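You operate a simulated robot arm through the tools that you are given. There is no shell and no other tool. Be economical: measure what you need, move in short steps, check, and stop when the job is done.

Carry out the task below with a simulated robot arm. There is one attempt and no reset: what you move stays moved.

TASK
Take the shim with the largest size on its label from the top of the inspection bench and put it on top of the worn bush.

Only the result counts: the job must be done as asked and must still hold three seconds after the hand-in. Knocking over, shifting, dropping, spilling or breaking anything else fails it.

THE ROBOT
A 6-joint arm with a two-finger parallel gripper on a trunk, on a base that drives. Base frame: it is fixed to the floor where the robot stands at the start and does not move with it; the origin is under the middle of the robot, x ahead of it, y to its left, z up. Lengths are in m, angles in rad, forces in N, time in s.
Its first joint turns from -2.897 to 2.897 rad. Places, roughly: worn bush [0.25, -3.5, 1]. Payload 3.43 kg.
Tool frame: the origin (TCP) lies between the finger pads and is the grasp point; the fingertips stand 0.034 m ahead of it; z points along the fingers, y is the line along which they close. The gripper opens to 0.128 m. The fingers are 0.024 m wide and 0.012 m thick; the gripper's body (0.048 by 0.13 m) begins 0.096 m behind the TCP.
Orientation is that of the tool frame in the base frame, as a unit quaternion [w, x, y, z]. With the fingers straight down and closing along the base's y, the tool's x points along the base's -x, its y along +y and its z along -z.

THE INTERFACE
- The arm moves only by the tool move_arm. Its argument "rows" is a list of rows, each a list of 7 numbers: the turn, a rotation vector about the tool's x, y, z in rad, then the shift along the tool's x, y, z in m, then the closure, from 0 (fully open) to 1 (shut). In form: [[ax, ay, az, x, y, z, fingers], ...]. A call has 1 to 12 rows; each row shifts and turns the commanded pose from where the row before left it, along the tool's axes as they then stand. A row lasts 0.2 s, in which the tool goes at most 0.05 m and 0.15 rad; a call with a longer step from one row to the next is refused whole, and so is a gripper value outside its range. Where a pose cannot be reached the arm comes as near as it can. A force on the tool above 40 N (or 10 N above the force at the start of the call, whichever is more), or a blocked arm, ends the call early, and 0.2 s more pass. The fingers move at their own pace (about 0.153 m/s each) and stop on an object; they squeeze with about 25 N. The grip force told is the motor's: it shows also when the fingers shut on nothing. Time passes only in rows, and 0.2 s behind the last, so rows that do not move let the fingers close. It gives the time, the measured TCP pose, the force on the tool (base axes), the opening and the grip force at its end, in the units of the frame above (readings bear some noise).
- Cameras (640 x 400 px; columns grow to the right, rows downward): "scene" is now at [0.1733, 0.2146, 1.2334]; the picture's right is [-0.18, -0.98, 0.00], its down [-0.24, 0.04, -0.97] and it looks along [0.95, -0.18, -0.25] (base axes); focal length 265 px, centre (320, 200). "wrist" rides on the gripper at [0.076, -0.011, -0.16] in the tool frame; the picture's right is [0.15, 0.99, 0.00], its down [-0.88, 0.13, -0.46] and it looks along [-0.45, 0.07, 0.89] (tool axes); focal length 234 px, centre (320, 200).
- grab_frame(camera): a new picture of that camera. It takes no simulated time.
- drive_base(legs): drives the robot by 1 to 6 legs, each [ahead, left, turn to the left] in m, m and rad, along the robot's own axes; the way and the turn of a leg run together, so that a leg with both is an arc; at most 1.5 m and 3.142 rad a leg. The arm and the cameras ride along, it lands a little off, and it stops where it bumps. It gives what a move gives.
- pan_tilt(pan, tilt): turns the head with the scene camera to pan (to the left, within 2.496 rad either way) and tilt (down, from -0.506 to 1.204), counted from straight ahead of the robot. It gives what a move gives.
- pixel_to_xyz(camera, pixels): there is no depth. For up to 12 entries [column, row, z] of the newest picture of that camera ("zoom" is the newest enlarged one), the place [x, y] in the base frame at which the ray of that pixel passes the height z, good to about 0.002 m, but the place of the scene camera against the robot may be out by one fixed shift of up to 0.012 m in any direction. It takes no simulated time.
- inspect(camera, box): a new picture of the part [left, top, right, bottom] of that camera's present view, enlarged. It takes no simulated time.
- job_done(): hands the job in; it is judged then, once.

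Keep the steps short. Do not move on a guess: measure, check each grasp and each placing, and mend mistakes. In all there are 80 turns and 60 pictures (those below and enlarged ones count). Leave the gripper open and the arm clear of the work at the hand-in unless told otherwise, and finish with a single line.

The tools are called after ">>>" by a JSON object that holds its "name" and its "arguments". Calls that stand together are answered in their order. move_arm: Moves the arm, as the interface text tells. Its arguments: {"type":"object","properties":{"rows":{"type":"array"}},"required":["rows"]} The other tools are called the same way: drive_base (legs) drives the base; pan_tilt (pan, tilt) turns the head that bears the scene camera; grab_frame (camera) takes a picture; pixel_to_xyz (camera, pixels) gives the place at which the rays of pixels pass given heights; inspect (camera, box) takes an enlarged picture of a part of a camera's view; job_done () hands the job in.

At the start:

```text
time_s: 0.0
ee_pos: [0.7871, -0.0103, 1.1287]
ee_rot: [0.0, 0.0, 1.0, -0.001]
contact_force: [-0.2, 0.0, 0.5]
width: 0.1279
gripper_force: 0.1
robot x, y, heading: [0.0012, -0.0002, 0.003]
head pan, tilt: [-0.183, 0.248]
```

scene: 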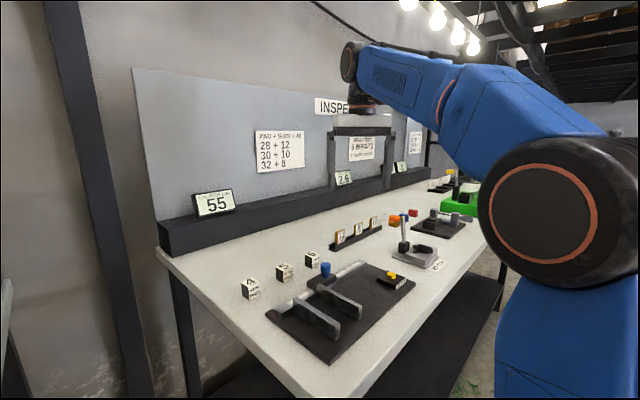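
wrist: 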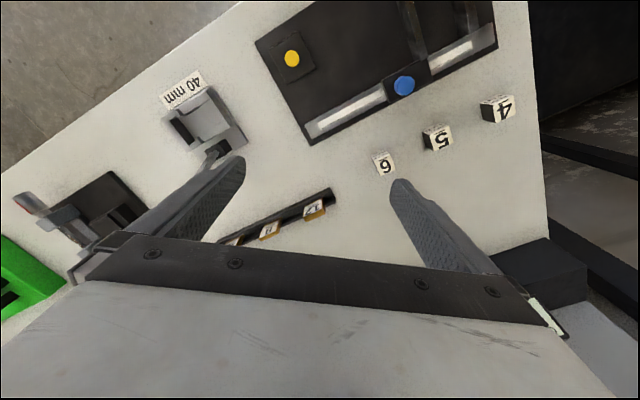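

I see a bench with blocks marked 4, 5, 6 and a rack of tags; I'll enlarge both views to read the labels.

>>> {"name": "inspect", "arguments": {"camera": "scene", "box": [230, 200, 390, 300]}}

>>> {"name": "inspect", "arguments": {"camera": "scene", "box": [320, 160, 480, 260]}}

>>> {"name": "inspect", "arguments": {"camera": "scene", "box": [240, 90, 440, 215]}}

```text
4.00 times, centred on (310, 250) of scene
```

zoom: 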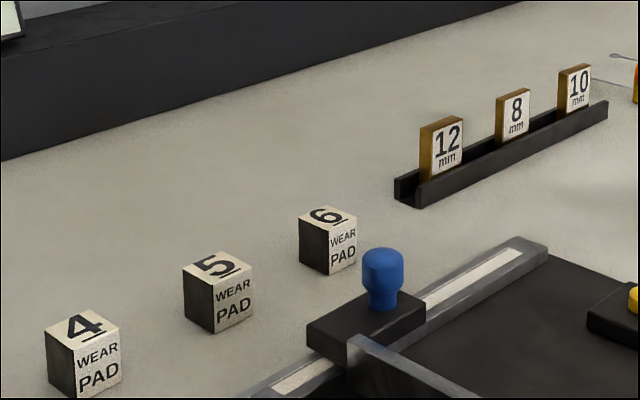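

```text
4.00 times, centred on (400, 210) of scene
```

zoom: 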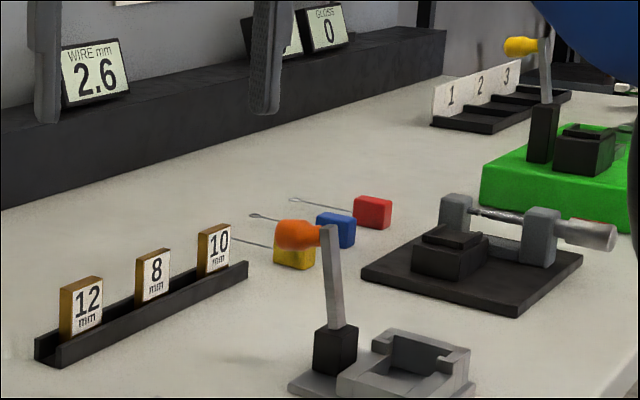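

```text
3.20 times, centred on (340, 152) of scene
```

zoom: 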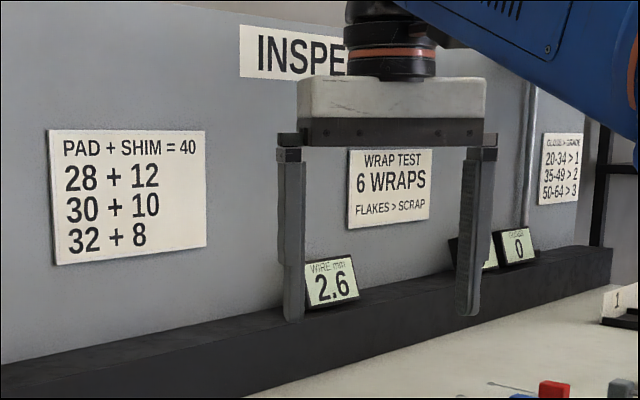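

The largest shim is the 12 mm one. Next I look to the right for the worn bush and for any other shims hidden behind the arm, and zoom in on the shim from the wrist.

>>> {"name": "inspect", "arguments": {"camera": "wrist", "box": [220, 170, 380, 270]}}

>>> {"name": "pixel_to_xyz", "arguments": {"camera": "zoom", "pixels": [[350, 150, 0.9], [400, 120, 0.9], [200, 300, 0.9], [460, 90, 0.87]]}}

>>> {"name": "pan_tilt", "arguments": {"pan": -1.5, "tilt": 0.2}}

>>> {"name": "grab_frame", "arguments": {"camera": "scene"}}

```text
4.00 times, centred on (300, 220) of wrist
```

zoom: 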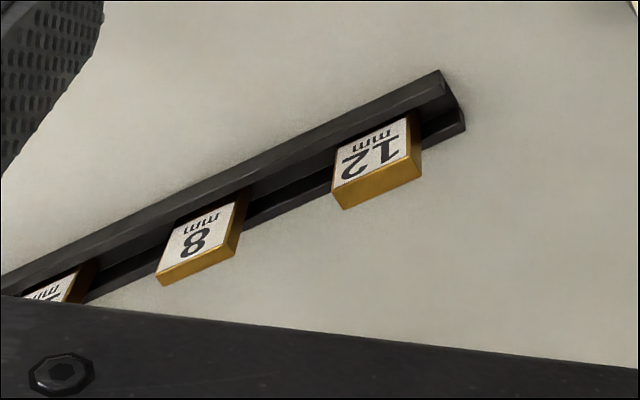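

```text
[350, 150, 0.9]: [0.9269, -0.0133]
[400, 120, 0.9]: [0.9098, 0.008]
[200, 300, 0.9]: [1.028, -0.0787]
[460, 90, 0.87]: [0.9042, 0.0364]
```

```text
time_s: 1.5
ee_pos: [0.7884, -0.0107, 1.1281]
ee_rot: [0.001, 0.001, 1.0, 0.0]
contact_force: [0.1, -0.8, -0.8]
width: 0.1281
gripper_force: 0.1
robot x, y, heading: [-0.0038, 0.0024, 0.002]
head pan, tilt: [-1.499, 0.201]
```

```text
53 pictures are left
```

scene: 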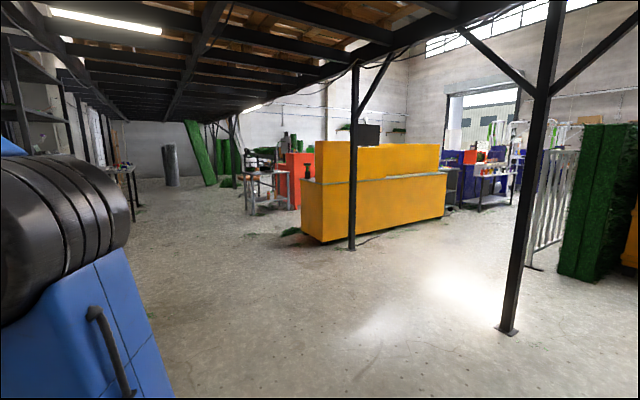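

The bush should be about 3.7 m off, nearly straight ahead in this view; I enlarge the middle and left.

>>> {"name": "inspect", "arguments": {"camera": "scene", "box": [230, 100, 460, 244]}}

>>> {"name": "pixel_to_xyz", "arguments": {"camera": "scene", "pixels": [[320, 240, 0], [280, 210, 0], [352, 248, 0], [306, 178, 1.0], [266, 172, 1.0], [370, 182, 1.0]]}}

>>> {"name": "inspect", "arguments": {"camera": "scene", "box": [60, 100, 220, 200]}}

```text
2.78 times, centred on (345, 172) of scene
```

zoom: 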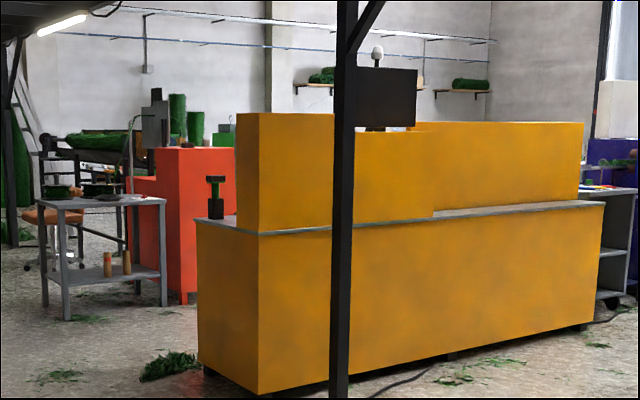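

```text
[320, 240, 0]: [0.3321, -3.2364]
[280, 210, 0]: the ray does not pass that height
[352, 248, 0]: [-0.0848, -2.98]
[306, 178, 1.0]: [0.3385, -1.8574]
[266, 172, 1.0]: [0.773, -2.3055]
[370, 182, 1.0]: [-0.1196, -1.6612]
```

```text
4.00 times, centred on (140, 150) of scene
```

zoom: 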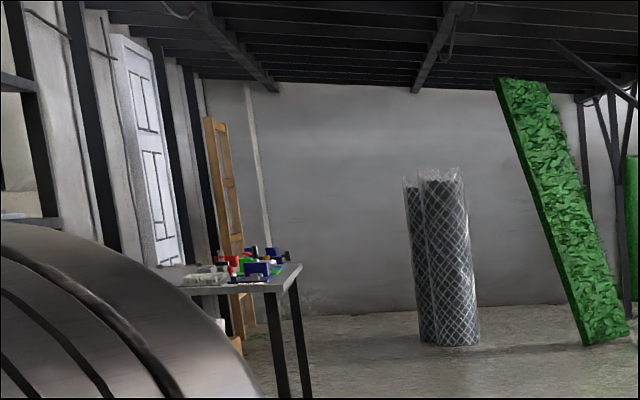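

A small object stands on the yellow counter near (308,172). I enlarge it.

>>> {"name": "inspect", "arguments": {"camera": "scene", "box": [290, 155, 338, 185]}}

>>> {"name": "pan_tilt", "arguments": {"pan": -0.1, "tilt": 0.45}}

>>> {"name": "inspect", "arguments": {"camera": "scene", "box": [300, 120, 460, 220]}}

```text
13.33 times, centred on (314, 170) of scene
```

zoom: 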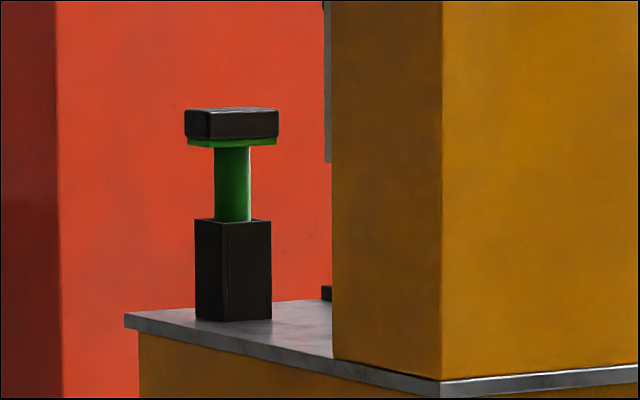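

```text
time_s: 3.0
ee_pos: [0.7866, -0.0097, 1.1293]
ee_rot: [0.0, 0.0, 1.0, -0.001]
contact_force: [-0.3, 0.8, 0.7]
width: 0.1283
gripper_force: 0.0
robot x, y, heading: [-0.0004, 0.0011, 0.002]
head pan, tilt: [-0.099, 0.45]
```

```text
4.00 times, centred on (380, 170) of scene
```

zoom: 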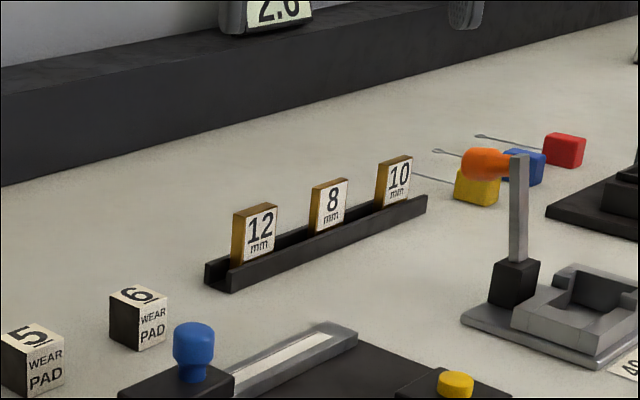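

The object looks like a stand; I'll look closer once there. Now I triangulate the 12 mm shim from both cameras with stronger zooms.

>>> {"name": "inspect", "arguments": {"camera": "scene", "box": [344, 165, 392, 195]}}

>>> {"name": "pixel_to_xyz", "arguments": {"camera": "scene", "pixels": [[357.2, 192.7, 0.853], [406.5, 172, 0.853]]}}

>>> {"name": "inspect", "arguments": {"camera": "wrist", "box": [292, 185, 340, 215]}}

```text
13.33 times, centred on (368, 180) of scene
```

zoom: 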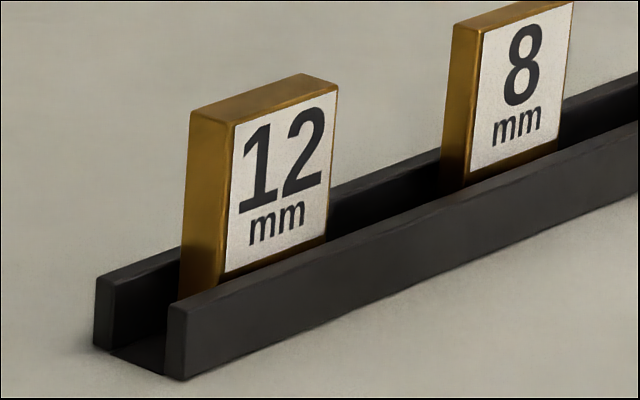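

```text
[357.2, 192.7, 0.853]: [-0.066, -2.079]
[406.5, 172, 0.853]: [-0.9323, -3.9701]
```

```text
13.33 times, centred on (316, 200) of wrist
```

zoom: 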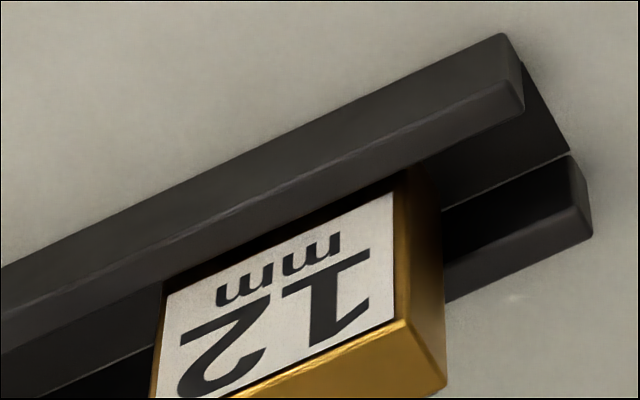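

>>> {"name": "pixel_to_xyz", "arguments": {"camera": "zoom", "pixels": [[410, 320, 0.89], [410, 320, 0.9], [410, 320, 0.91], [446, 385, 0.89], [446, 385, 0.9], [446, 385, 0.91], [500, 35, 0.853], [500, 35, 0.868], [590, 215, 0.868], [570, 155, 0.868], [523, 85, 0.868]]}}

>>> {"name": "inspect", "arguments": {"camera": "scene", "box": [344, 165, 392, 195]}}

>>> {"name": "pixel_to_xyz", "arguments": {"camera": "zoom", "pixels": [[233, 123, 0.89], [233, 123, 0.9], [233, 123, 0.91], [190, 113, 0.89], [190, 113, 0.9], [190, 113, 0.91], [338, 88, 0.89], [338, 88, 0.9], [338, 88, 0.91], [166, 376, 0.853], [94, 347, 0.853], [188, 379, 0.853]]}}

```text
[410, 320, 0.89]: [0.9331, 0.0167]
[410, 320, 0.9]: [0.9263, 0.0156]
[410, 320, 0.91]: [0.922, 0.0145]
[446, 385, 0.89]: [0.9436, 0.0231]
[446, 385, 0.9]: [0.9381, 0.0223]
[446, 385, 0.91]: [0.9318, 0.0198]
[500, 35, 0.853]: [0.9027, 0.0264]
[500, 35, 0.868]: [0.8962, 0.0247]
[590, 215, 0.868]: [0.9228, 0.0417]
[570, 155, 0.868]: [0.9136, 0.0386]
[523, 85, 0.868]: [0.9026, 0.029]
```

```text
13.33 times, centred on (368, 180) of scene
```

zoom: 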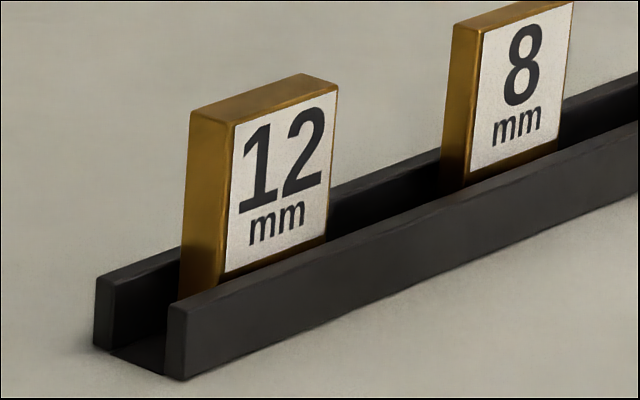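

```text
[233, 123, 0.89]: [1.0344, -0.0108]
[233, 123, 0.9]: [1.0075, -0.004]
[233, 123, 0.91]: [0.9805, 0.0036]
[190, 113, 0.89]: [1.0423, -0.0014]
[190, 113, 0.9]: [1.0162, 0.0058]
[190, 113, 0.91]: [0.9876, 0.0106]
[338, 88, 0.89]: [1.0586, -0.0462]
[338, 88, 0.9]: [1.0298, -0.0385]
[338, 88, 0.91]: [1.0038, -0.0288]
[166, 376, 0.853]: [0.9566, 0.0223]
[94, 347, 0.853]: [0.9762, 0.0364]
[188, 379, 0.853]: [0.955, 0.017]
```

The wrist view gives the shim near (0.93, 0) standing in its rack, thickness direction about 33° from x. I turn the tool 0.98 rad about its z so the fingers close across the thickness, staying high, then look again.

>>> {"name": "move_arm", "arguments": {"rows": [[0, 0, 0.14, 0, 0, 0, 0], [0, 0, 0.14, 0, 0, 0, 0], [0, 0, 0.14, 0, 0, 0, 0], [0, 0, 0.14, 0, 0, 0, 0], [0, 0, 0.14, 0, 0, 0, 0], [0, 0, 0.14, 0, 0, 0, 0], [0, 0, 0.14, 0, 0, 0, 0], [0, 0, 0, 0, 0, 0, 0]]}}

>>> {"name": "grab_frame", "arguments": {"camera": "wrist"}}

```text
time_s: 4.8
ee_pos: [0.7879, -0.0111, 1.128]
ee_rot: [-0.001, 0.472, 0.882, 0.0]
contact_force: [0.3, 0.1, -0.1]
width: 0.1281
gripper_force: 0.1
robot x, y, heading: [0.0027, 0.0015, 0.002]
head pan, tilt: [-0.099, 0.45]
```

```text
45 pictures are left
```

wrist: 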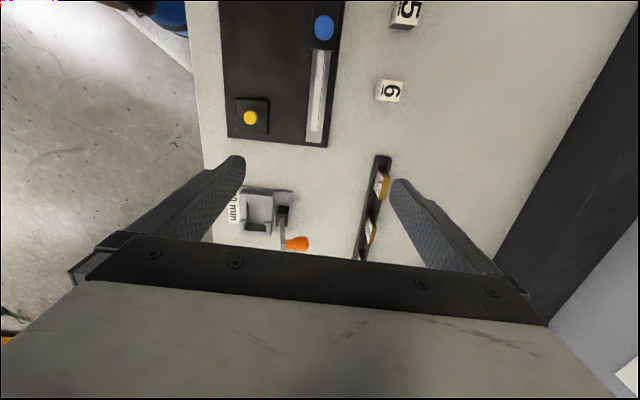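

>>> {"name": "inspect", "arguments": {"camera": "wrist", "box": [328, 145, 424, 205]}}

>>> {"name": "inspect", "arguments": {"camera": "wrist", "box": [312, 205, 408, 265]}}

```text
6.67 times, centred on (376, 175) of wrist
```

zoom: 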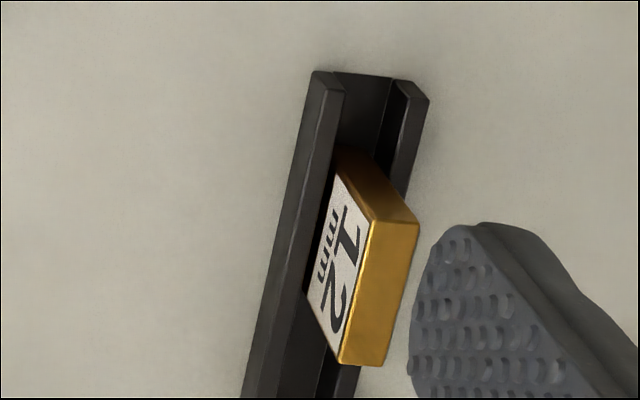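

```text
6.67 times, centred on (360, 235) of wrist
```

zoom: 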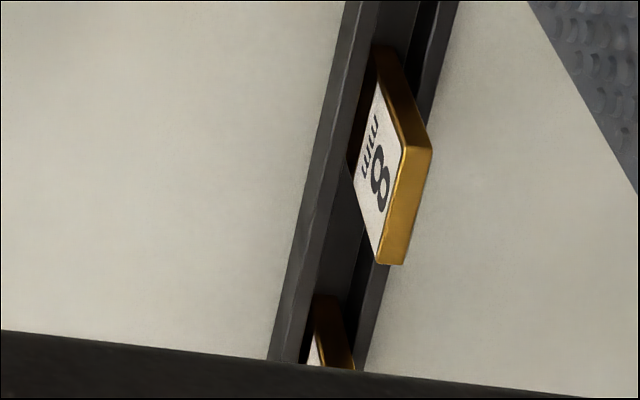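

>>> {"name": "pixel_to_xyz", "arguments": {"camera": "wrist", "pixels": [[383.8, 178.3, 0.9], [390.7, 178.75, 0.9], [379, 199.3, 0.9], [385.4, 199.75, 0.9], [383.8, 178.3, 0.91], [390.7, 178.75, 0.91], [379, 199.3, 0.91], [385.4, 199.75, 0.91], [374.8, 155.8, 0.868], [352.8, 259, 0.868], [392.4, 160, 0.868], [366.8, 260.8, 0.868]]}}

```text
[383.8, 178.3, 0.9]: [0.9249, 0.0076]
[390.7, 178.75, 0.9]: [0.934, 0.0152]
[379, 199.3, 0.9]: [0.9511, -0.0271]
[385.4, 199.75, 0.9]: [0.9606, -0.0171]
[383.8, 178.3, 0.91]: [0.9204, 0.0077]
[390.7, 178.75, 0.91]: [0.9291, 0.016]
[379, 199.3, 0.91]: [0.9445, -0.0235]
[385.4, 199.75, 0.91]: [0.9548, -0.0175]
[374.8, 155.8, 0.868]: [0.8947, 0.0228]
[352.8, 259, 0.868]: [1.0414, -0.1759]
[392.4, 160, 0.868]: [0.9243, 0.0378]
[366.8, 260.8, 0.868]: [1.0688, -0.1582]
```

Rack direction is −53.6°, so I correct yaw by −0.047; shim centre ≈ (0.937, −0.005), top ≈ 0.91. I move above it, fingertips still above its top, with the fingers half closed to keep clear of the lever clamp.

>>> {"name": "move_arm", "arguments": {"rows": [[0, 0, -0.047, 0, 0, 0, 0.55], [0, 0, 0, -0.0167, 0.0247, 0.022, 0.55], [0, 0, 0, -0.0167, 0.0247, 0.022, 0.55], [0, 0, 0, -0.0167, 0.0247, 0.022, 0.55], [0, 0, 0, -0.0167, 0.0247, 0.022, 0.55], [0, 0, 0, -0.0167, 0.0247, 0.022, 0.55], [0, 0, 0, 0, 0, 0, 0.55]]}}

>>> {"name": "grab_frame", "arguments": {"camera": "wrist"}}

>>> {"name": "inspect", "arguments": {"camera": "scene", "box": [280, 90, 440, 190]}}

```text
time_s: 6.4
ee_pos: [0.9392, -0.0031, 1.0192]
ee_rot: [0.0, 0.449, 0.894, 0.0]
contact_force: [0.3, 0.3, 0.7]
width: 0.0576
gripper_force: 0.1
robot x, y, heading: [-0.0007, 0.0002, -0.002]
head pan, tilt: [-0.099, 0.45]
```

```text
42 pictures are left
```

wrist: 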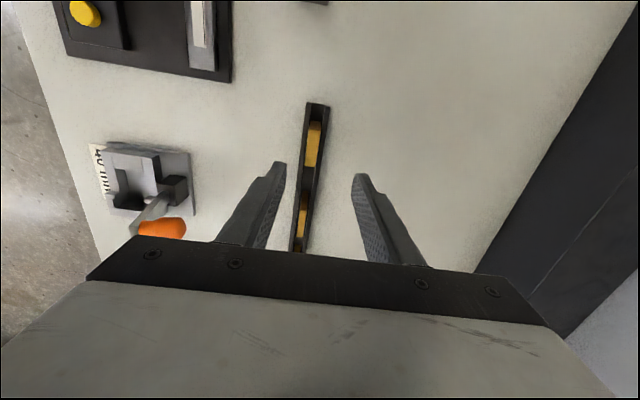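

```text
4.00 times, centred on (360, 140) of scene
```

zoom: 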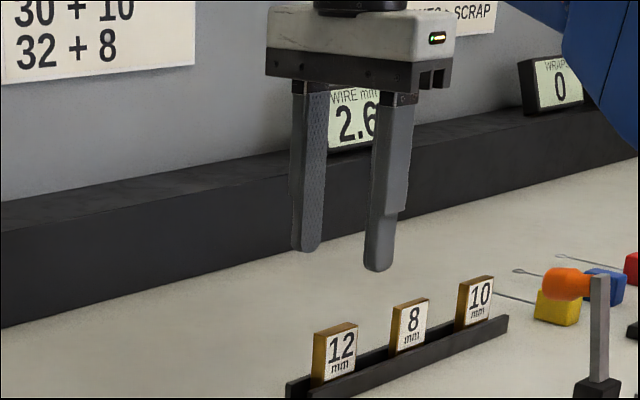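

Shim and fingers are well aligned in the wrist view; I measure the shim top again at closer range.

>>> {"name": "inspect", "arguments": {"camera": "wrist", "box": [272, 100, 368, 160]}}

>>> {"name": "inspect", "arguments": {"camera": "wrist", "box": [264, 150, 376, 220]}}

```text
6.67 times, centred on (320, 130) of wrist
```

zoom: 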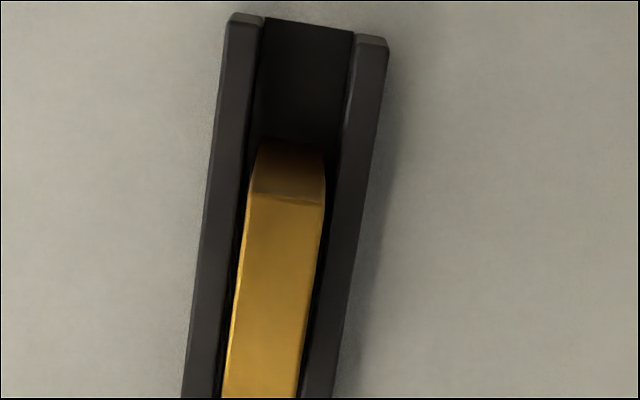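

```text
5.71 times, centred on (320, 185) of wrist
```

zoom: 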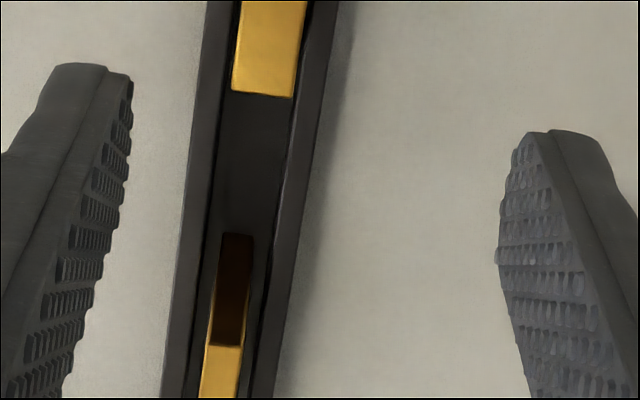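

>>> {"name": "pixel_to_xyz", "arguments": {"camera": "wrist", "pixels": [[309.05, 129.25, 0.91], [320.6, 130.45, 0.91], [304.6, 166.1, 0.91], [315.3, 167.15, 0.91], [309.05, 129.25, 0.9], [304.6, 166.1, 0.9], [315.3, 167.15, 0.9], [320, 193, 1.019]]}}

```text
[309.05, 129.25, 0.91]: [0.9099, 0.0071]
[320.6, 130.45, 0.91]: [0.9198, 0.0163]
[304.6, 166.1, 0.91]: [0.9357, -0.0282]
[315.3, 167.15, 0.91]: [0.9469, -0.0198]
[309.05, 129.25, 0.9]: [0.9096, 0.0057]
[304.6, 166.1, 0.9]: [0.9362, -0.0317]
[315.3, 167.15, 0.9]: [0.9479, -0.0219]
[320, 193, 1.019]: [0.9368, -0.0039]
```

The two views don't fully agree on height; I use the rack ends to settle it.

>>> {"name": "pixel_to_xyz", "arguments": {"camera": "wrist", "pixels": [[306.5, 102.3, 0.87], [306.5, 102.3, 0.89], [330.3, 106, 0.87], [330.3, 106, 0.89], [309.05, 129.25, 0.93], [320.6, 130.45, 0.93], [304.6, 166.1, 0.93], [315.3, 167.15, 0.93], [301, 158, 0.87], [301, 158, 0.89]]}}

```text
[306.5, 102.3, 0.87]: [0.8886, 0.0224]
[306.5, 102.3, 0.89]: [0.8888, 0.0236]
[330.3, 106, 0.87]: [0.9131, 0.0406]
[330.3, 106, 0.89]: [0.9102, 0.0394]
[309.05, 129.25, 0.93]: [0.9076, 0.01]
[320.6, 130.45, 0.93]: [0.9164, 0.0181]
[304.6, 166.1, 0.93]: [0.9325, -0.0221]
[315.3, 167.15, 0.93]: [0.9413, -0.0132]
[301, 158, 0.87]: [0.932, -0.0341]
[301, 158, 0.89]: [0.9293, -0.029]
```

Relative to the fingers the shim is about 8 mm toward −n and 6 mm toward the near end. I correct this and lower to TCP z≈0.965, then check again.

>>> {"name": "move_arm", "arguments": {"rows": [[0, 0, 0, 0.006, -0.008, 0.01, 0.55], [0, 0, 0, 0, 0, 0.022, 0.55], [0, 0, 0, 0, 0, 0.022, 0.55], [0, 0, 0, 0, 0, 0, 0.55]]}}

>>> {"name": "grab_frame", "arguments": {"camera": "wrist"}}

>>> {"name": "inspect", "arguments": {"camera": "scene", "box": [320, 130, 416, 190]}}

```text
time_s: 7.4
ee_pos: [0.9269, -0.0034, 0.9649]
ee_rot: [0.0, 0.45, 0.893, 0.0]
contact_force: [1.1, -0.8, -0.7]
width: 0.0575
gripper_force: 0.1
robot x, y, heading: [-0.0006, 0.0045, 0.0]
head pan, tilt: [-0.099, 0.45]
```

```text
38 pictures are left
```

wrist: 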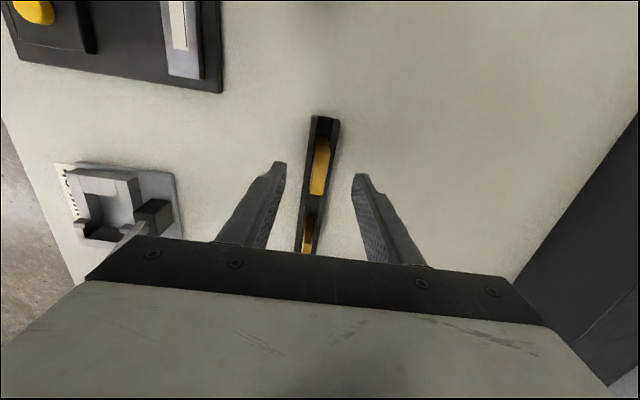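

```text
6.67 times, centred on (368, 160) of scene
```

zoom: 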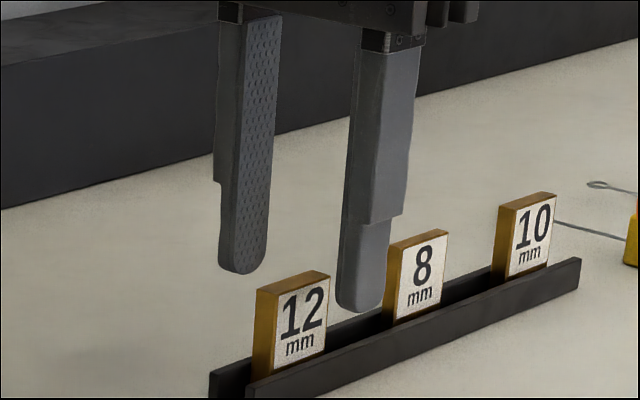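

>>> {"name": "inspect", "arguments": {"camera": "wrist", "box": [256, 120, 384, 200]}}

```text
5.00 times, centred on (320, 160) of wrist
```

zoom: 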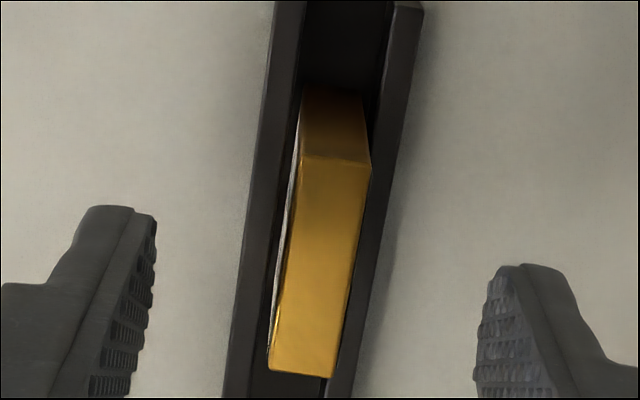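

Shim is centred between the fingers (pixel (319,173)), top about 0.925, rack walls about 0.883. I descend 0.038 so the tips stay just above the walls, without closing yet.

>>> {"name": "move_arm", "arguments": {"rows": [[0, 0, 0, 0, 0, 0.013, 0.55], [0, 0, 0, 0, 0, 0.013, 0.55], [0, 0, 0, 0, 0, 0.012, 0.55], [0, 0, 0, 0, 0, 0, 0.55]]}}

>>> {"name": "inspect", "arguments": {"camera": "scene", "box": [320, 140, 416, 200]}}

>>> {"name": "inspect", "arguments": {"camera": "wrist", "box": [256, 140, 384, 220]}}

```text
time_s: 8.4
ee_pos: [0.927, -0.0032, 0.9277]
ee_rot: [0.0, 0.45, 0.893, 0.0]
contact_force: [0.3, 0.2, 0.5]
width: 0.0573
gripper_force: 0.1
robot x, y, heading: [-0.0023, 0.0012, 0.001]
head pan, tilt: [-0.099, 0.45]
```

```text
6.67 times, centred on (368, 170) of scene
```

zoom: 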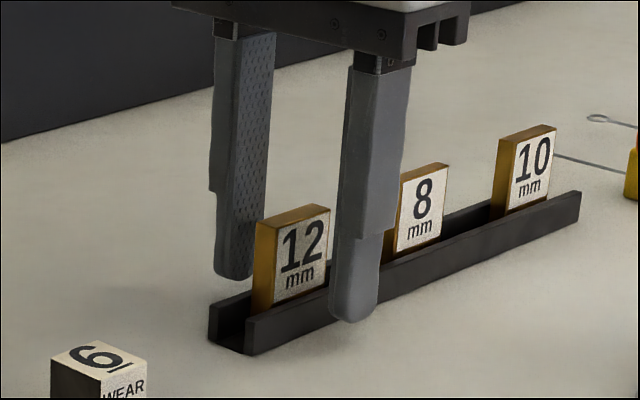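

```text
5.00 times, centred on (320, 180) of wrist
```

zoom: 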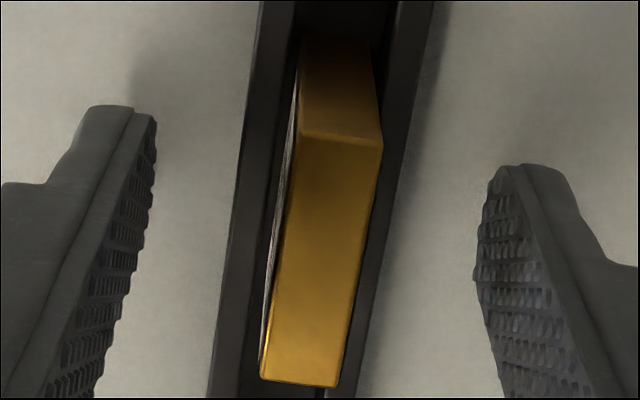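

From the scene view the tips would sit ~5 mm below the wall tops, so I raise 10 mm, then close on the shim.

>>> {"name": "move_arm", "arguments": {"rows": [[0, 0, 0, 0, 0, -0.01, 0.55], [0, 0, 0, 0, 0, 0, 0.55], [0, 0, 0, 0, 0, 0, 0.75], [0, 0, 0, 0, 0, 0, 1], [0, 0, 0, 0, 0, 0, 1], [0, 0, 0, 0, 0, 0, 1]]}}

>>> {"name": "inspect", "arguments": {"camera": "scene", "box": [320, 140, 416, 200]}}

```text
time_s: 9.8
ee_pos: [0.9269, -0.002, 0.9378]
ee_rot: [0.001, 0.448, 0.894, 0.0]
contact_force: [1.7, -0.4, 2.9]
width: 0.0114
gripper_force: 24.9
robot x, y, heading: [-0.0012, -0.0043, -0.001]
head pan, tilt: [-0.099, 0.45]
```

```text
6.67 times, centred on (368, 170) of scene
```

zoom: 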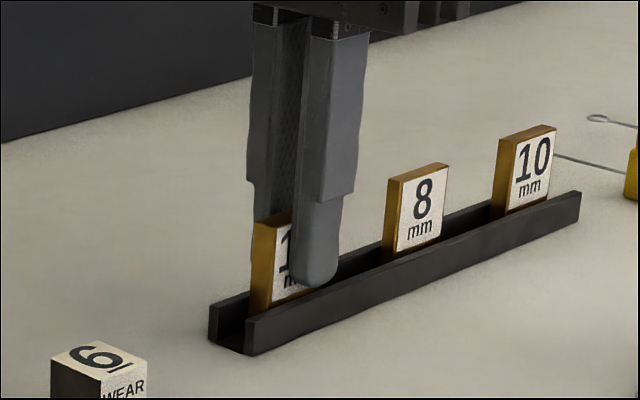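

Width 11.4 mm with 25 N: the shim is gripped and the rack is unmoved. I lift straight up.

>>> {"name": "move_arm", "arguments": {"rows": [[0, 0, 0, 0, 0, -0.015, 1], [0, 0, 0, 0, 0, -0.025, 1], [0, 0, 0, 0, 0, -0.035, 1], [0, 0, 0, 0, 0, -0.04, 1], [0, 0, 0, 0, 0, -0.04, 1], [0, 0, 0, 0, 0, -0.04, 1], [0, 0, 0, 0, 0, -0.04, 1], [0, 0, 0, 0, 0, 0, 1]]}}

>>> {"name": "grab_frame", "arguments": {"camera": "scene"}}

>>> {"name": "grab_frame", "arguments": {"camera": "wrist"}}

```text
time_s: 11.6
ee_pos: [0.9095, -0.0046, 1.1298]
ee_rot: [0.004, 0.449, 0.893, 0.002]
contact_force: [0.2, 1.0, -0.5]
width: 0.0113
gripper_force: 25.0
out of reach, approached as far as the arm can: row 6, 7
robot x, y, heading: [-0.0041, -0.0023, -0.0]
head pan, tilt: [-0.099, 0.45]
```

```text
32 pictures are left
```

scene: 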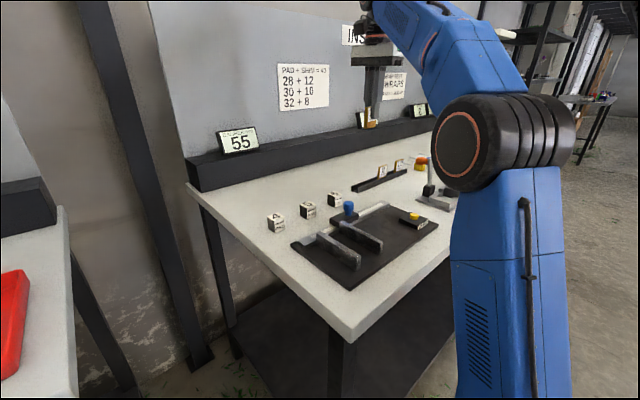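

```text
31 pictures are left
```

wrist: 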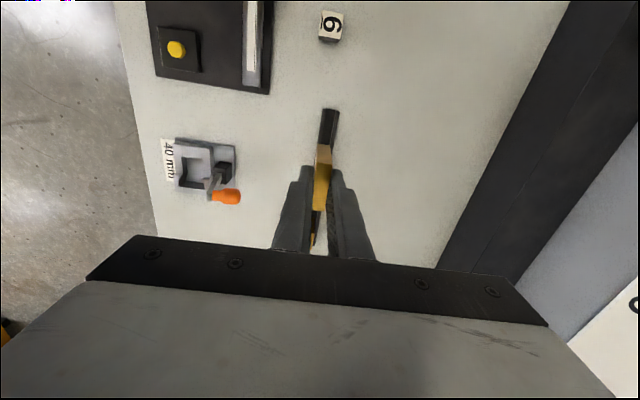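

The shim is firmly held. I check the bench edge position, and pull the arm back toward the robot at this height before driving.

>>> {"name": "pixel_to_xyz", "arguments": {"camera": "wrist", "pixels": [[122, 20, 0.86], [156, 232, 0.86]]}}

>>> {"name": "move_arm", "arguments": {"rows": [[0, 0, 0, 0.0267, -0.0362, 0, 1], [0, 0, 0, 0.0267, -0.0362, 0, 1], [0, 0, 0, 0.0267, -0.0362, 0, 1], [0, 0, 0, 0.0267, -0.0362, 0, 1], [0, 0, 0, 0.0267, -0.0362, 0, 1], [0, 0, 0, 0.0267, -0.0362, -0.005, 1], [0, 0, 0, 0.0267, -0.0362, -0.01, 1], [0, 0, 0, 0.0267, -0.0362, -0.01, 1], [0, 0, 0, 0.0267, -0.0362, -0.01, 1], [0, 0, 0, 0, 0, 0, 1]]}}

>>> {"name": "pan_tilt", "arguments": {"pan": -0.9, "tilt": 0.5}}

>>> {"name": "grab_frame", "arguments": {"camera": "scene"}}

```text
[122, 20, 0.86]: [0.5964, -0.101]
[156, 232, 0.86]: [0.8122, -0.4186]
```

```text
time_s: 13.8
ee_pos: [0.5091, -0.0065, 1.147]
ee_rot: [0.002, 0.45, 0.893, 0.003]
contact_force: [0.7, 0.0, -1.6]
width: 0.0119
gripper_force: 24.9
out of reach, approached as far as the arm can: row 9
robot x, y, heading: [0.002, 0.0019, -0.005]
head pan, tilt: [-0.099, 0.45]
```

```text
time_s: 14.9
ee_pos: [0.5089, -0.0057, 1.1479]
ee_rot: [0.002, 0.451, 0.893, 0.002]
contact_force: [-0.6, -0.3, -1.4]
width: 0.0115
gripper_force: 25.1
robot x, y, heading: [-0.0, 0.0017, 0.001]
head pan, tilt: [-0.901, 0.499]
```

```text
30 pictures are left
```

scene: 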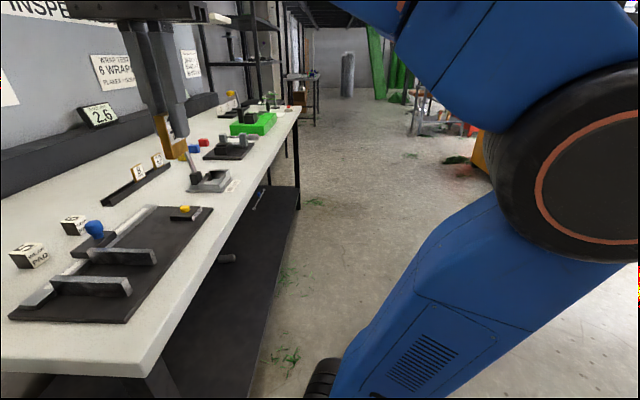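

Bench edge is 0.44 m away along its normal; the floor toward −y is free (poles near (−0.06,−2.9) and (−1.15,−1.4)). I back off slightly, turn right and drive partway.

>>> {"name": "drive_base", "arguments": {"legs": [[-0.12, -0.15, 0], [0, 0, -1.571], [1.4, 0.4, 0]]}}

>>> {"name": "pan_tilt", "arguments": {"pan": 0, "tilt": 0.15}}

>>> {"name": "grab_frame", "arguments": {"camera": "scene"}}

```text
time_s: 27.2
ee_pos: [0.2762, -2.0593, 1.1471]
ee_rot: [0.003, 0.948, 0.318, 0.0]
contact_force: [-0.1, -0.3, -1.4]
width: 0.0114
gripper_force: 25.2
robot x, y, heading: [0.2814, -1.5495, -1.559]
head pan, tilt: [-0.901, 0.499]
```

```text
time_s: 28.4
ee_pos: [0.2765, -2.0597, 1.1457]
ee_rot: [0.002, 0.948, 0.318, 0.0]
contact_force: [-0.8, 0.3, -2.0]
width: 0.0114
gripper_force: 25.0
robot x, y, heading: [0.278, -1.5496, -1.565]
head pan, tilt: [0.0, 0.15]
```

```text
29 pictures are left
```

scene: 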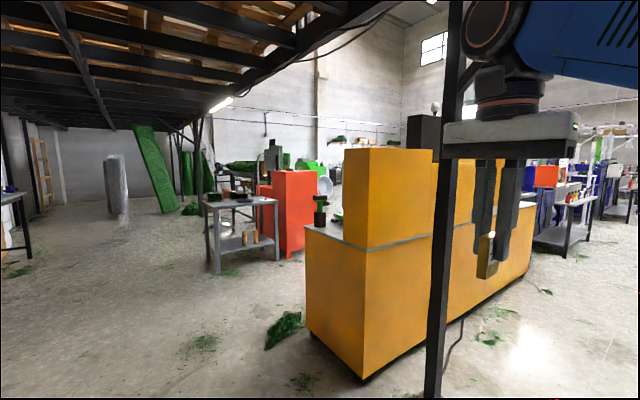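

>>> {"name": "inspect", "arguments": {"camera": "scene", "box": [296, 185, 360, 225]}}

>>> {"name": "pixel_to_xyz", "arguments": {"camera": "scene", "pixels": [[307, 328, 0], [364, 380, 0], [436, 398, 0], [320, 225, 0.85], [320, 225, 0.9], [308, 229, 0.9], [364, 249, 0.9], [432, 235, 0.9]]}}

```text
10.00 times, centred on (328, 205) of scene
```

zoom: 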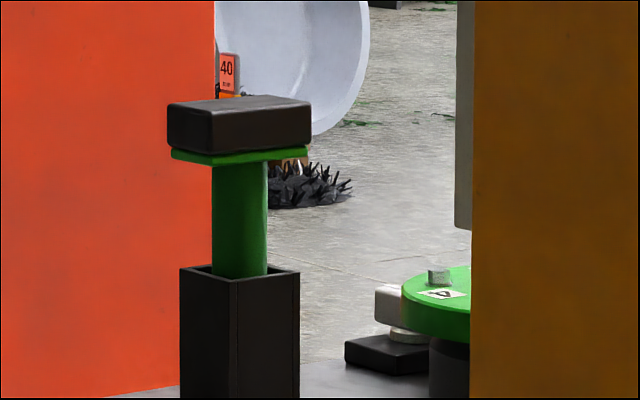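

```text
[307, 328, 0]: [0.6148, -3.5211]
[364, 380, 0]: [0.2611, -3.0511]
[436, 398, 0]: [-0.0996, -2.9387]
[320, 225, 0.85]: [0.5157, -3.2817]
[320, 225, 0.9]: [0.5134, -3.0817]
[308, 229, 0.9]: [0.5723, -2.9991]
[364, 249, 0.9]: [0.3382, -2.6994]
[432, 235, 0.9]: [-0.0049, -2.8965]
```

The counter has a tall screen on its front and the work ledge behind it, with several items (stand, green disc…). The bush at (0.25,−3.5) should be behind the screen, so I go to the left end of the counter, turn toward it, and look.

>>> {"name": "drive_base", "arguments": {"legs": [[0.95, 0.65, 0], [0, 0, -0.93]]}}

>>> {"name": "pan_tilt", "arguments": {"pan": 0.1, "tilt": 0.35}}

>>> {"name": "grab_frame", "arguments": {"camera": "scene"}}

```text
time_s: 36.6
ee_pos: [0.5064, -2.783, 1.147]
ee_rot: [0.002, 0.989, -0.151, -0.001]
contact_force: [-0.1, -0.5, -1.4]
width: 0.0114
gripper_force: 24.9
robot x, y, heading: [0.9211, -2.4893, -2.511]
head pan, tilt: [0.0, 0.15]
```

```text
time_s: 37.3
ee_pos: [0.5052, -2.7833, 1.1461]
ee_rot: [0.003, 0.989, -0.151, -0.001]
contact_force: [-0.2, 0.2, -1.5]
width: 0.0113
gripper_force: 24.5
robot x, y, heading: [0.922, -2.4873, -2.507]
head pan, tilt: [0.099, 0.351]
```

```text
27 pictures are left
```

scene: 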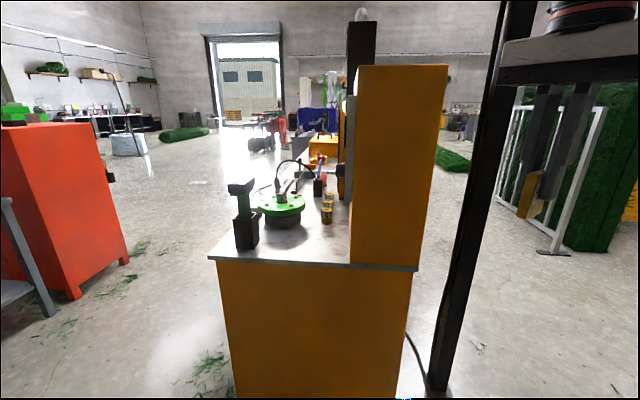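

Now the worktop behind the screen is visible. I enlarge it to find the worn bush.

>>> {"name": "inspect", "arguments": {"camera": "scene", "box": [216, 140, 376, 240]}}

>>> {"name": "inspect", "arguments": {"camera": "scene", "box": [264, 150, 344, 200]}}

>>> {"name": "pixel_to_xyz", "arguments": {"camera": "scene", "pixels": [[212, 258, 0.8], [416, 270, 0.8], [212, 258, 0.85], [416, 270, 0.85], [245, 247, 0.8], [245, 247, 0.85], [281, 228, 0.8], [281, 228, 0.85], [329, 222, 0.8], [318, 196, 0.8]]}}

```text
4.00 times, centred on (296, 190) of scene
```

zoom: 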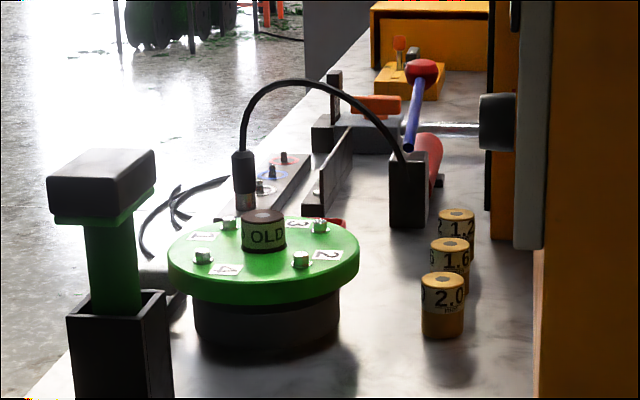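

```text
8.00 times, centred on (304, 175) of scene
```

zoom: 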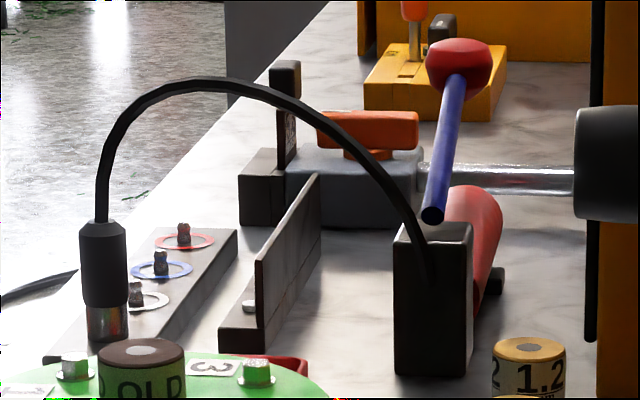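

```text
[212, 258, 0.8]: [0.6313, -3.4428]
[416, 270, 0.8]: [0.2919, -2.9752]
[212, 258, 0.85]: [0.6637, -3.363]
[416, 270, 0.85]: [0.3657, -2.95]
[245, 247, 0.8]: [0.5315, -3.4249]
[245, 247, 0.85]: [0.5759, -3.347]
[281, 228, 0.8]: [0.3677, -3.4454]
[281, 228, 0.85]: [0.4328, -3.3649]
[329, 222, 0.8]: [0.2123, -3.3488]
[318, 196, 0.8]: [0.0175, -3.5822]
```

The cylinder marked "OLD" on the green turntable is the likely worn bush. I zoom hard on it and get its bearing, and check the 1.2/1.6/2.0 ones.

>>> {"name": "inspect", "arguments": {"camera": "scene", "box": [258, 182, 306, 212]}}

>>> {"name": "pixel_to_xyz", "arguments": {"camera": "scene", "pixels": [[282, 194, 0.85], [282, 194, 0.9], [282, 194, 0.95], [282, 194, 1.0]]}}

```text
13.33 times, centred on (282, 197) of scene
```

zoom: 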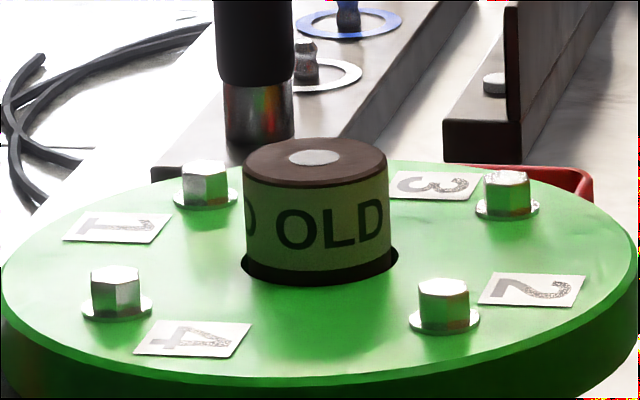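

```text
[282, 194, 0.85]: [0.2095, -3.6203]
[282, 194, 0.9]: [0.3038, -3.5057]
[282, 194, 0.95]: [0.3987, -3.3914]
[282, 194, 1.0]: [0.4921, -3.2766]
```

The OLD bush sits in the flange at roughly (0.30,−3.5), top ≈0.9, matching the given place: it is the worn bush. Beside it is a gooseneck head I must locate. I slide left first (keeps the arm off the screen) and look again from there for triangulation.

>>> {"name": "drive_base", "arguments": {"legs": [[0, 0.42, 0]]}}

>>> {"name": "grab_frame", "arguments": {"camera": "scene"}}

>>> {"name": "inspect", "arguments": {"camera": "scene", "box": [280, 140, 440, 240]}}

```text
time_s: 39.9
ee_pos: [0.7483, -3.1136, 1.1481]
ee_rot: [0.003, 0.989, -0.151, -0.002]
contact_force: [-0.4, 0.9, -1.7]
width: 0.0118
gripper_force: 24.6
robot x, y, heading: [1.1619, -2.8223, -2.509]
head pan, tilt: [0.099, 0.351]
```

```text
23 pictures are left
```

scene: 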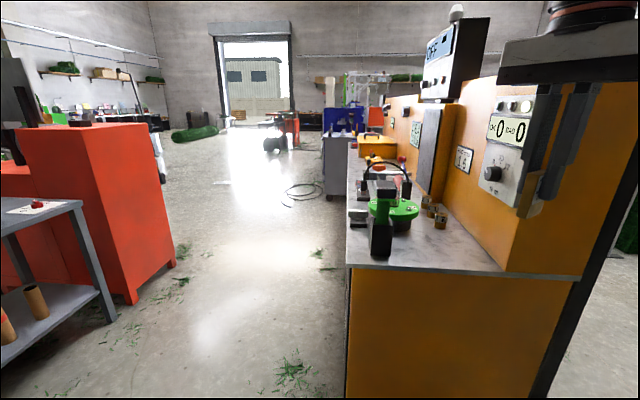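

```text
4.00 times, centred on (360, 190) of scene
```

zoom: 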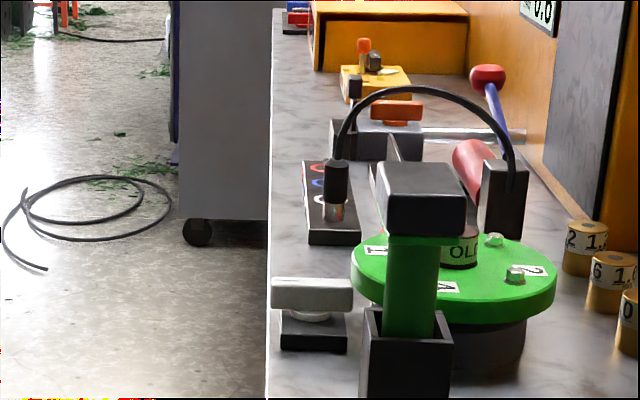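

The gooseneck head now shows over the ring plate, well behind the turntable. I triangulate bush and gooseneck base.

>>> {"name": "pixel_to_xyz", "arguments": {"camera": "scene", "pixels": [[394.8, 199.3, 0.85], [394.8, 199.3, 0.9], [394.8, 199.3, 0.95], [405, 199, 0.8], [364, 195, 0.8], [364, 195, 0.85], [382, 243, 0.8], [348, 262, 0.8], [580, 277, 0.8], [505, 270, 0.8]]}}

```text
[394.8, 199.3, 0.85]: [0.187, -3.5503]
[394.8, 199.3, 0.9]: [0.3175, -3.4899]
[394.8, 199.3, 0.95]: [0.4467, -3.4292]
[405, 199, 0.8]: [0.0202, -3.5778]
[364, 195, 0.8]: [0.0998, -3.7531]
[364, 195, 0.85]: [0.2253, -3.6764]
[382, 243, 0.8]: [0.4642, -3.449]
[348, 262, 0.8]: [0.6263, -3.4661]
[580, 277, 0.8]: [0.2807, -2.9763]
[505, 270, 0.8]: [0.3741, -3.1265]
```

Bush ≈ (0.317,−3.490), top ≈ 0.903; gooseneck ≈ 0.28 m beyond, stand top ≈ 0.99 and 0.19 m nearer. I drive 0.34 m ahead; the shim bottom (~1.07) stays above everything in its path.

>>> {"name": "drive_base", "arguments": {"legs": [[0.34, 0, 0]]}}

>>> {"name": "grab_frame", "arguments": {"camera": "scene"}}

>>> {"name": "grab_frame", "arguments": {"camera": "wrist"}}

```text
time_s: 42.0
ee_pos: [0.4808, -3.3121, 1.1462]
ee_rot: [0.004, 0.989, -0.149, -0.001]
contact_force: [-0.1, -1.0, -0.9]
width: 0.0113
gripper_force: 25.0
robot x, y, heading: [0.8967, -3.0168, -2.514]
head pan, tilt: [0.099, 0.351]
```

```text
21 pictures are left
```

scene: 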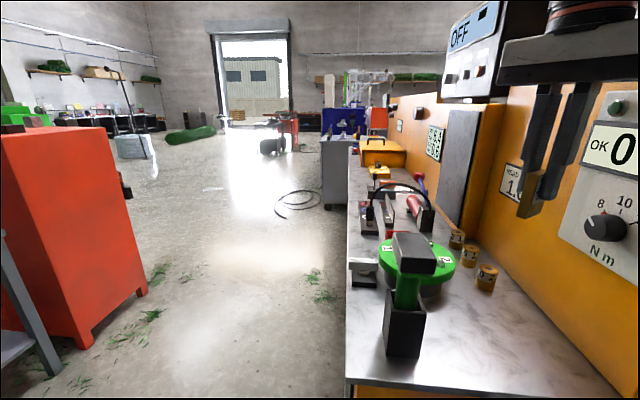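

```text
20 pictures are left
```

wrist: 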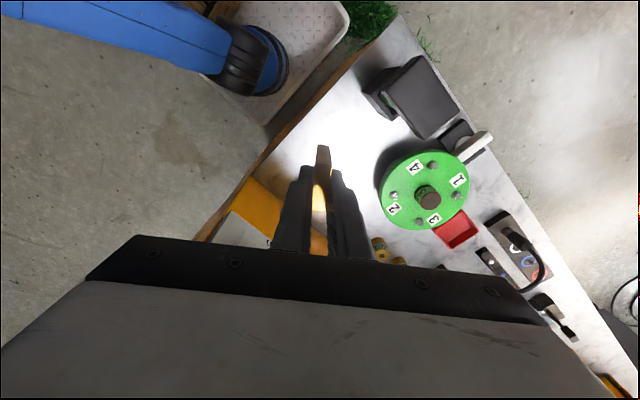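

The wrist sees the bush at about (429,199). I zoom in to measure it.

>>> {"name": "inspect", "arguments": {"camera": "wrist", "box": [372, 140, 484, 210]}}

>>> {"name": "pixel_to_xyz", "arguments": {"camera": "wrist", "pixels": [[430, 200, 0.88], [430, 200, 0.9], [430, 200, 0.92], [430, 115, 0.99], [378, 82, 0.99]]}}

```text
5.71 times, centred on (428, 175) of wrist
```

zoom: 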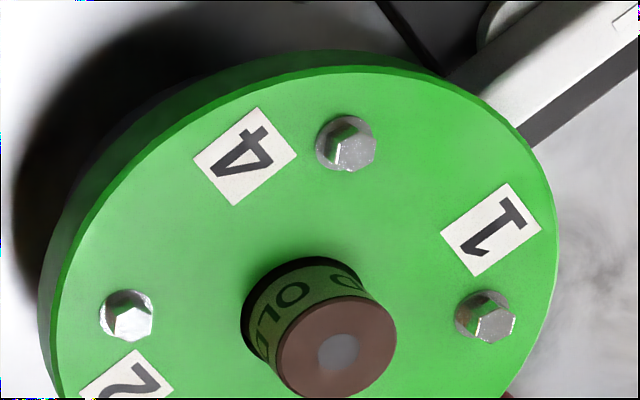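

```text
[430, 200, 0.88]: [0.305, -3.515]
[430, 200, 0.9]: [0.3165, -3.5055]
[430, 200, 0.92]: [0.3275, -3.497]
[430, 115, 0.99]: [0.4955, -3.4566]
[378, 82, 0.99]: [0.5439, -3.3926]
```

Bush top centre at wrist pixel (430.8,200.9) → about (0.318,−3.505). I move above it at the same height.

>>> {"name": "move_arm", "arguments": {"rows": [[0, 0, 0, -0.0165, 0.0387, 0, 1], [0, 0, 0, -0.0165, 0.0387, 0, 1], [0, 0, 0, -0.0165, 0.0387, 0, 1], [0, 0, 0, -0.0165, 0.0387, 0, 1], [0, 0, 0, -0.0165, 0.0387, 0, 1], [0, 0, 0, -0.0165, 0.0387, 0, 1], [0, 0, 0, 0, 0, 0.03, 1], [0, 0, 0, 0, 0, 0, 1]]}}

>>> {"name": "inspect", "arguments": {"camera": "wrist", "box": [224, 100, 416, 220]}}

>>> {"name": "inspect", "arguments": {"camera": "scene", "box": [320, 130, 512, 250]}}

```text
time_s: 43.8
ee_pos: [0.317, -3.5015, 1.1208]
ee_rot: [0.004, 0.989, -0.149, -0.002]
contact_force: [0.5, 0.1, -0.4]
width: 0.0115
gripper_force: 24.7
robot x, y, heading: [0.8952, -3.0096, -2.504]
head pan, tilt: [0.099, 0.351]
```

```text
3.33 times, centred on (320, 160) of wrist
```

zoom: 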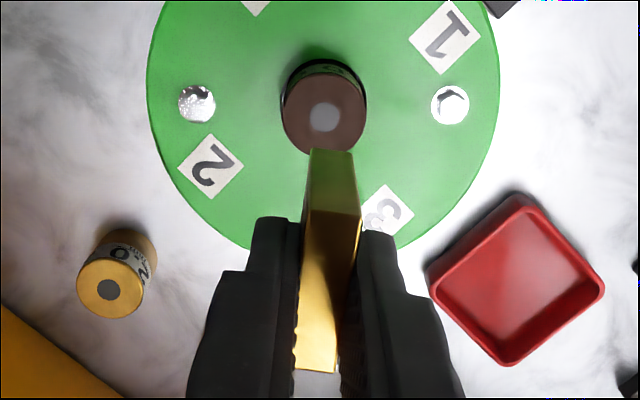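

```text
3.33 times, centred on (416, 190) of scene
```

zoom: 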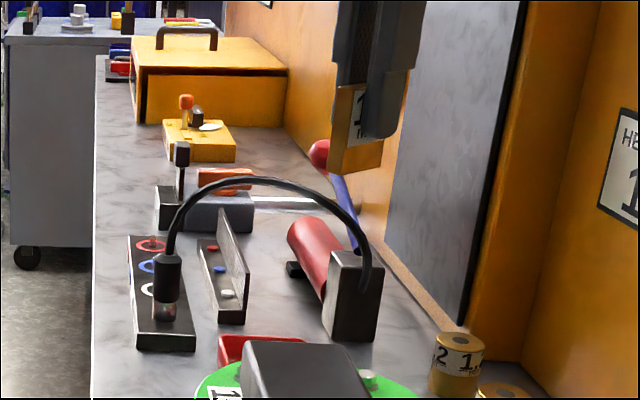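

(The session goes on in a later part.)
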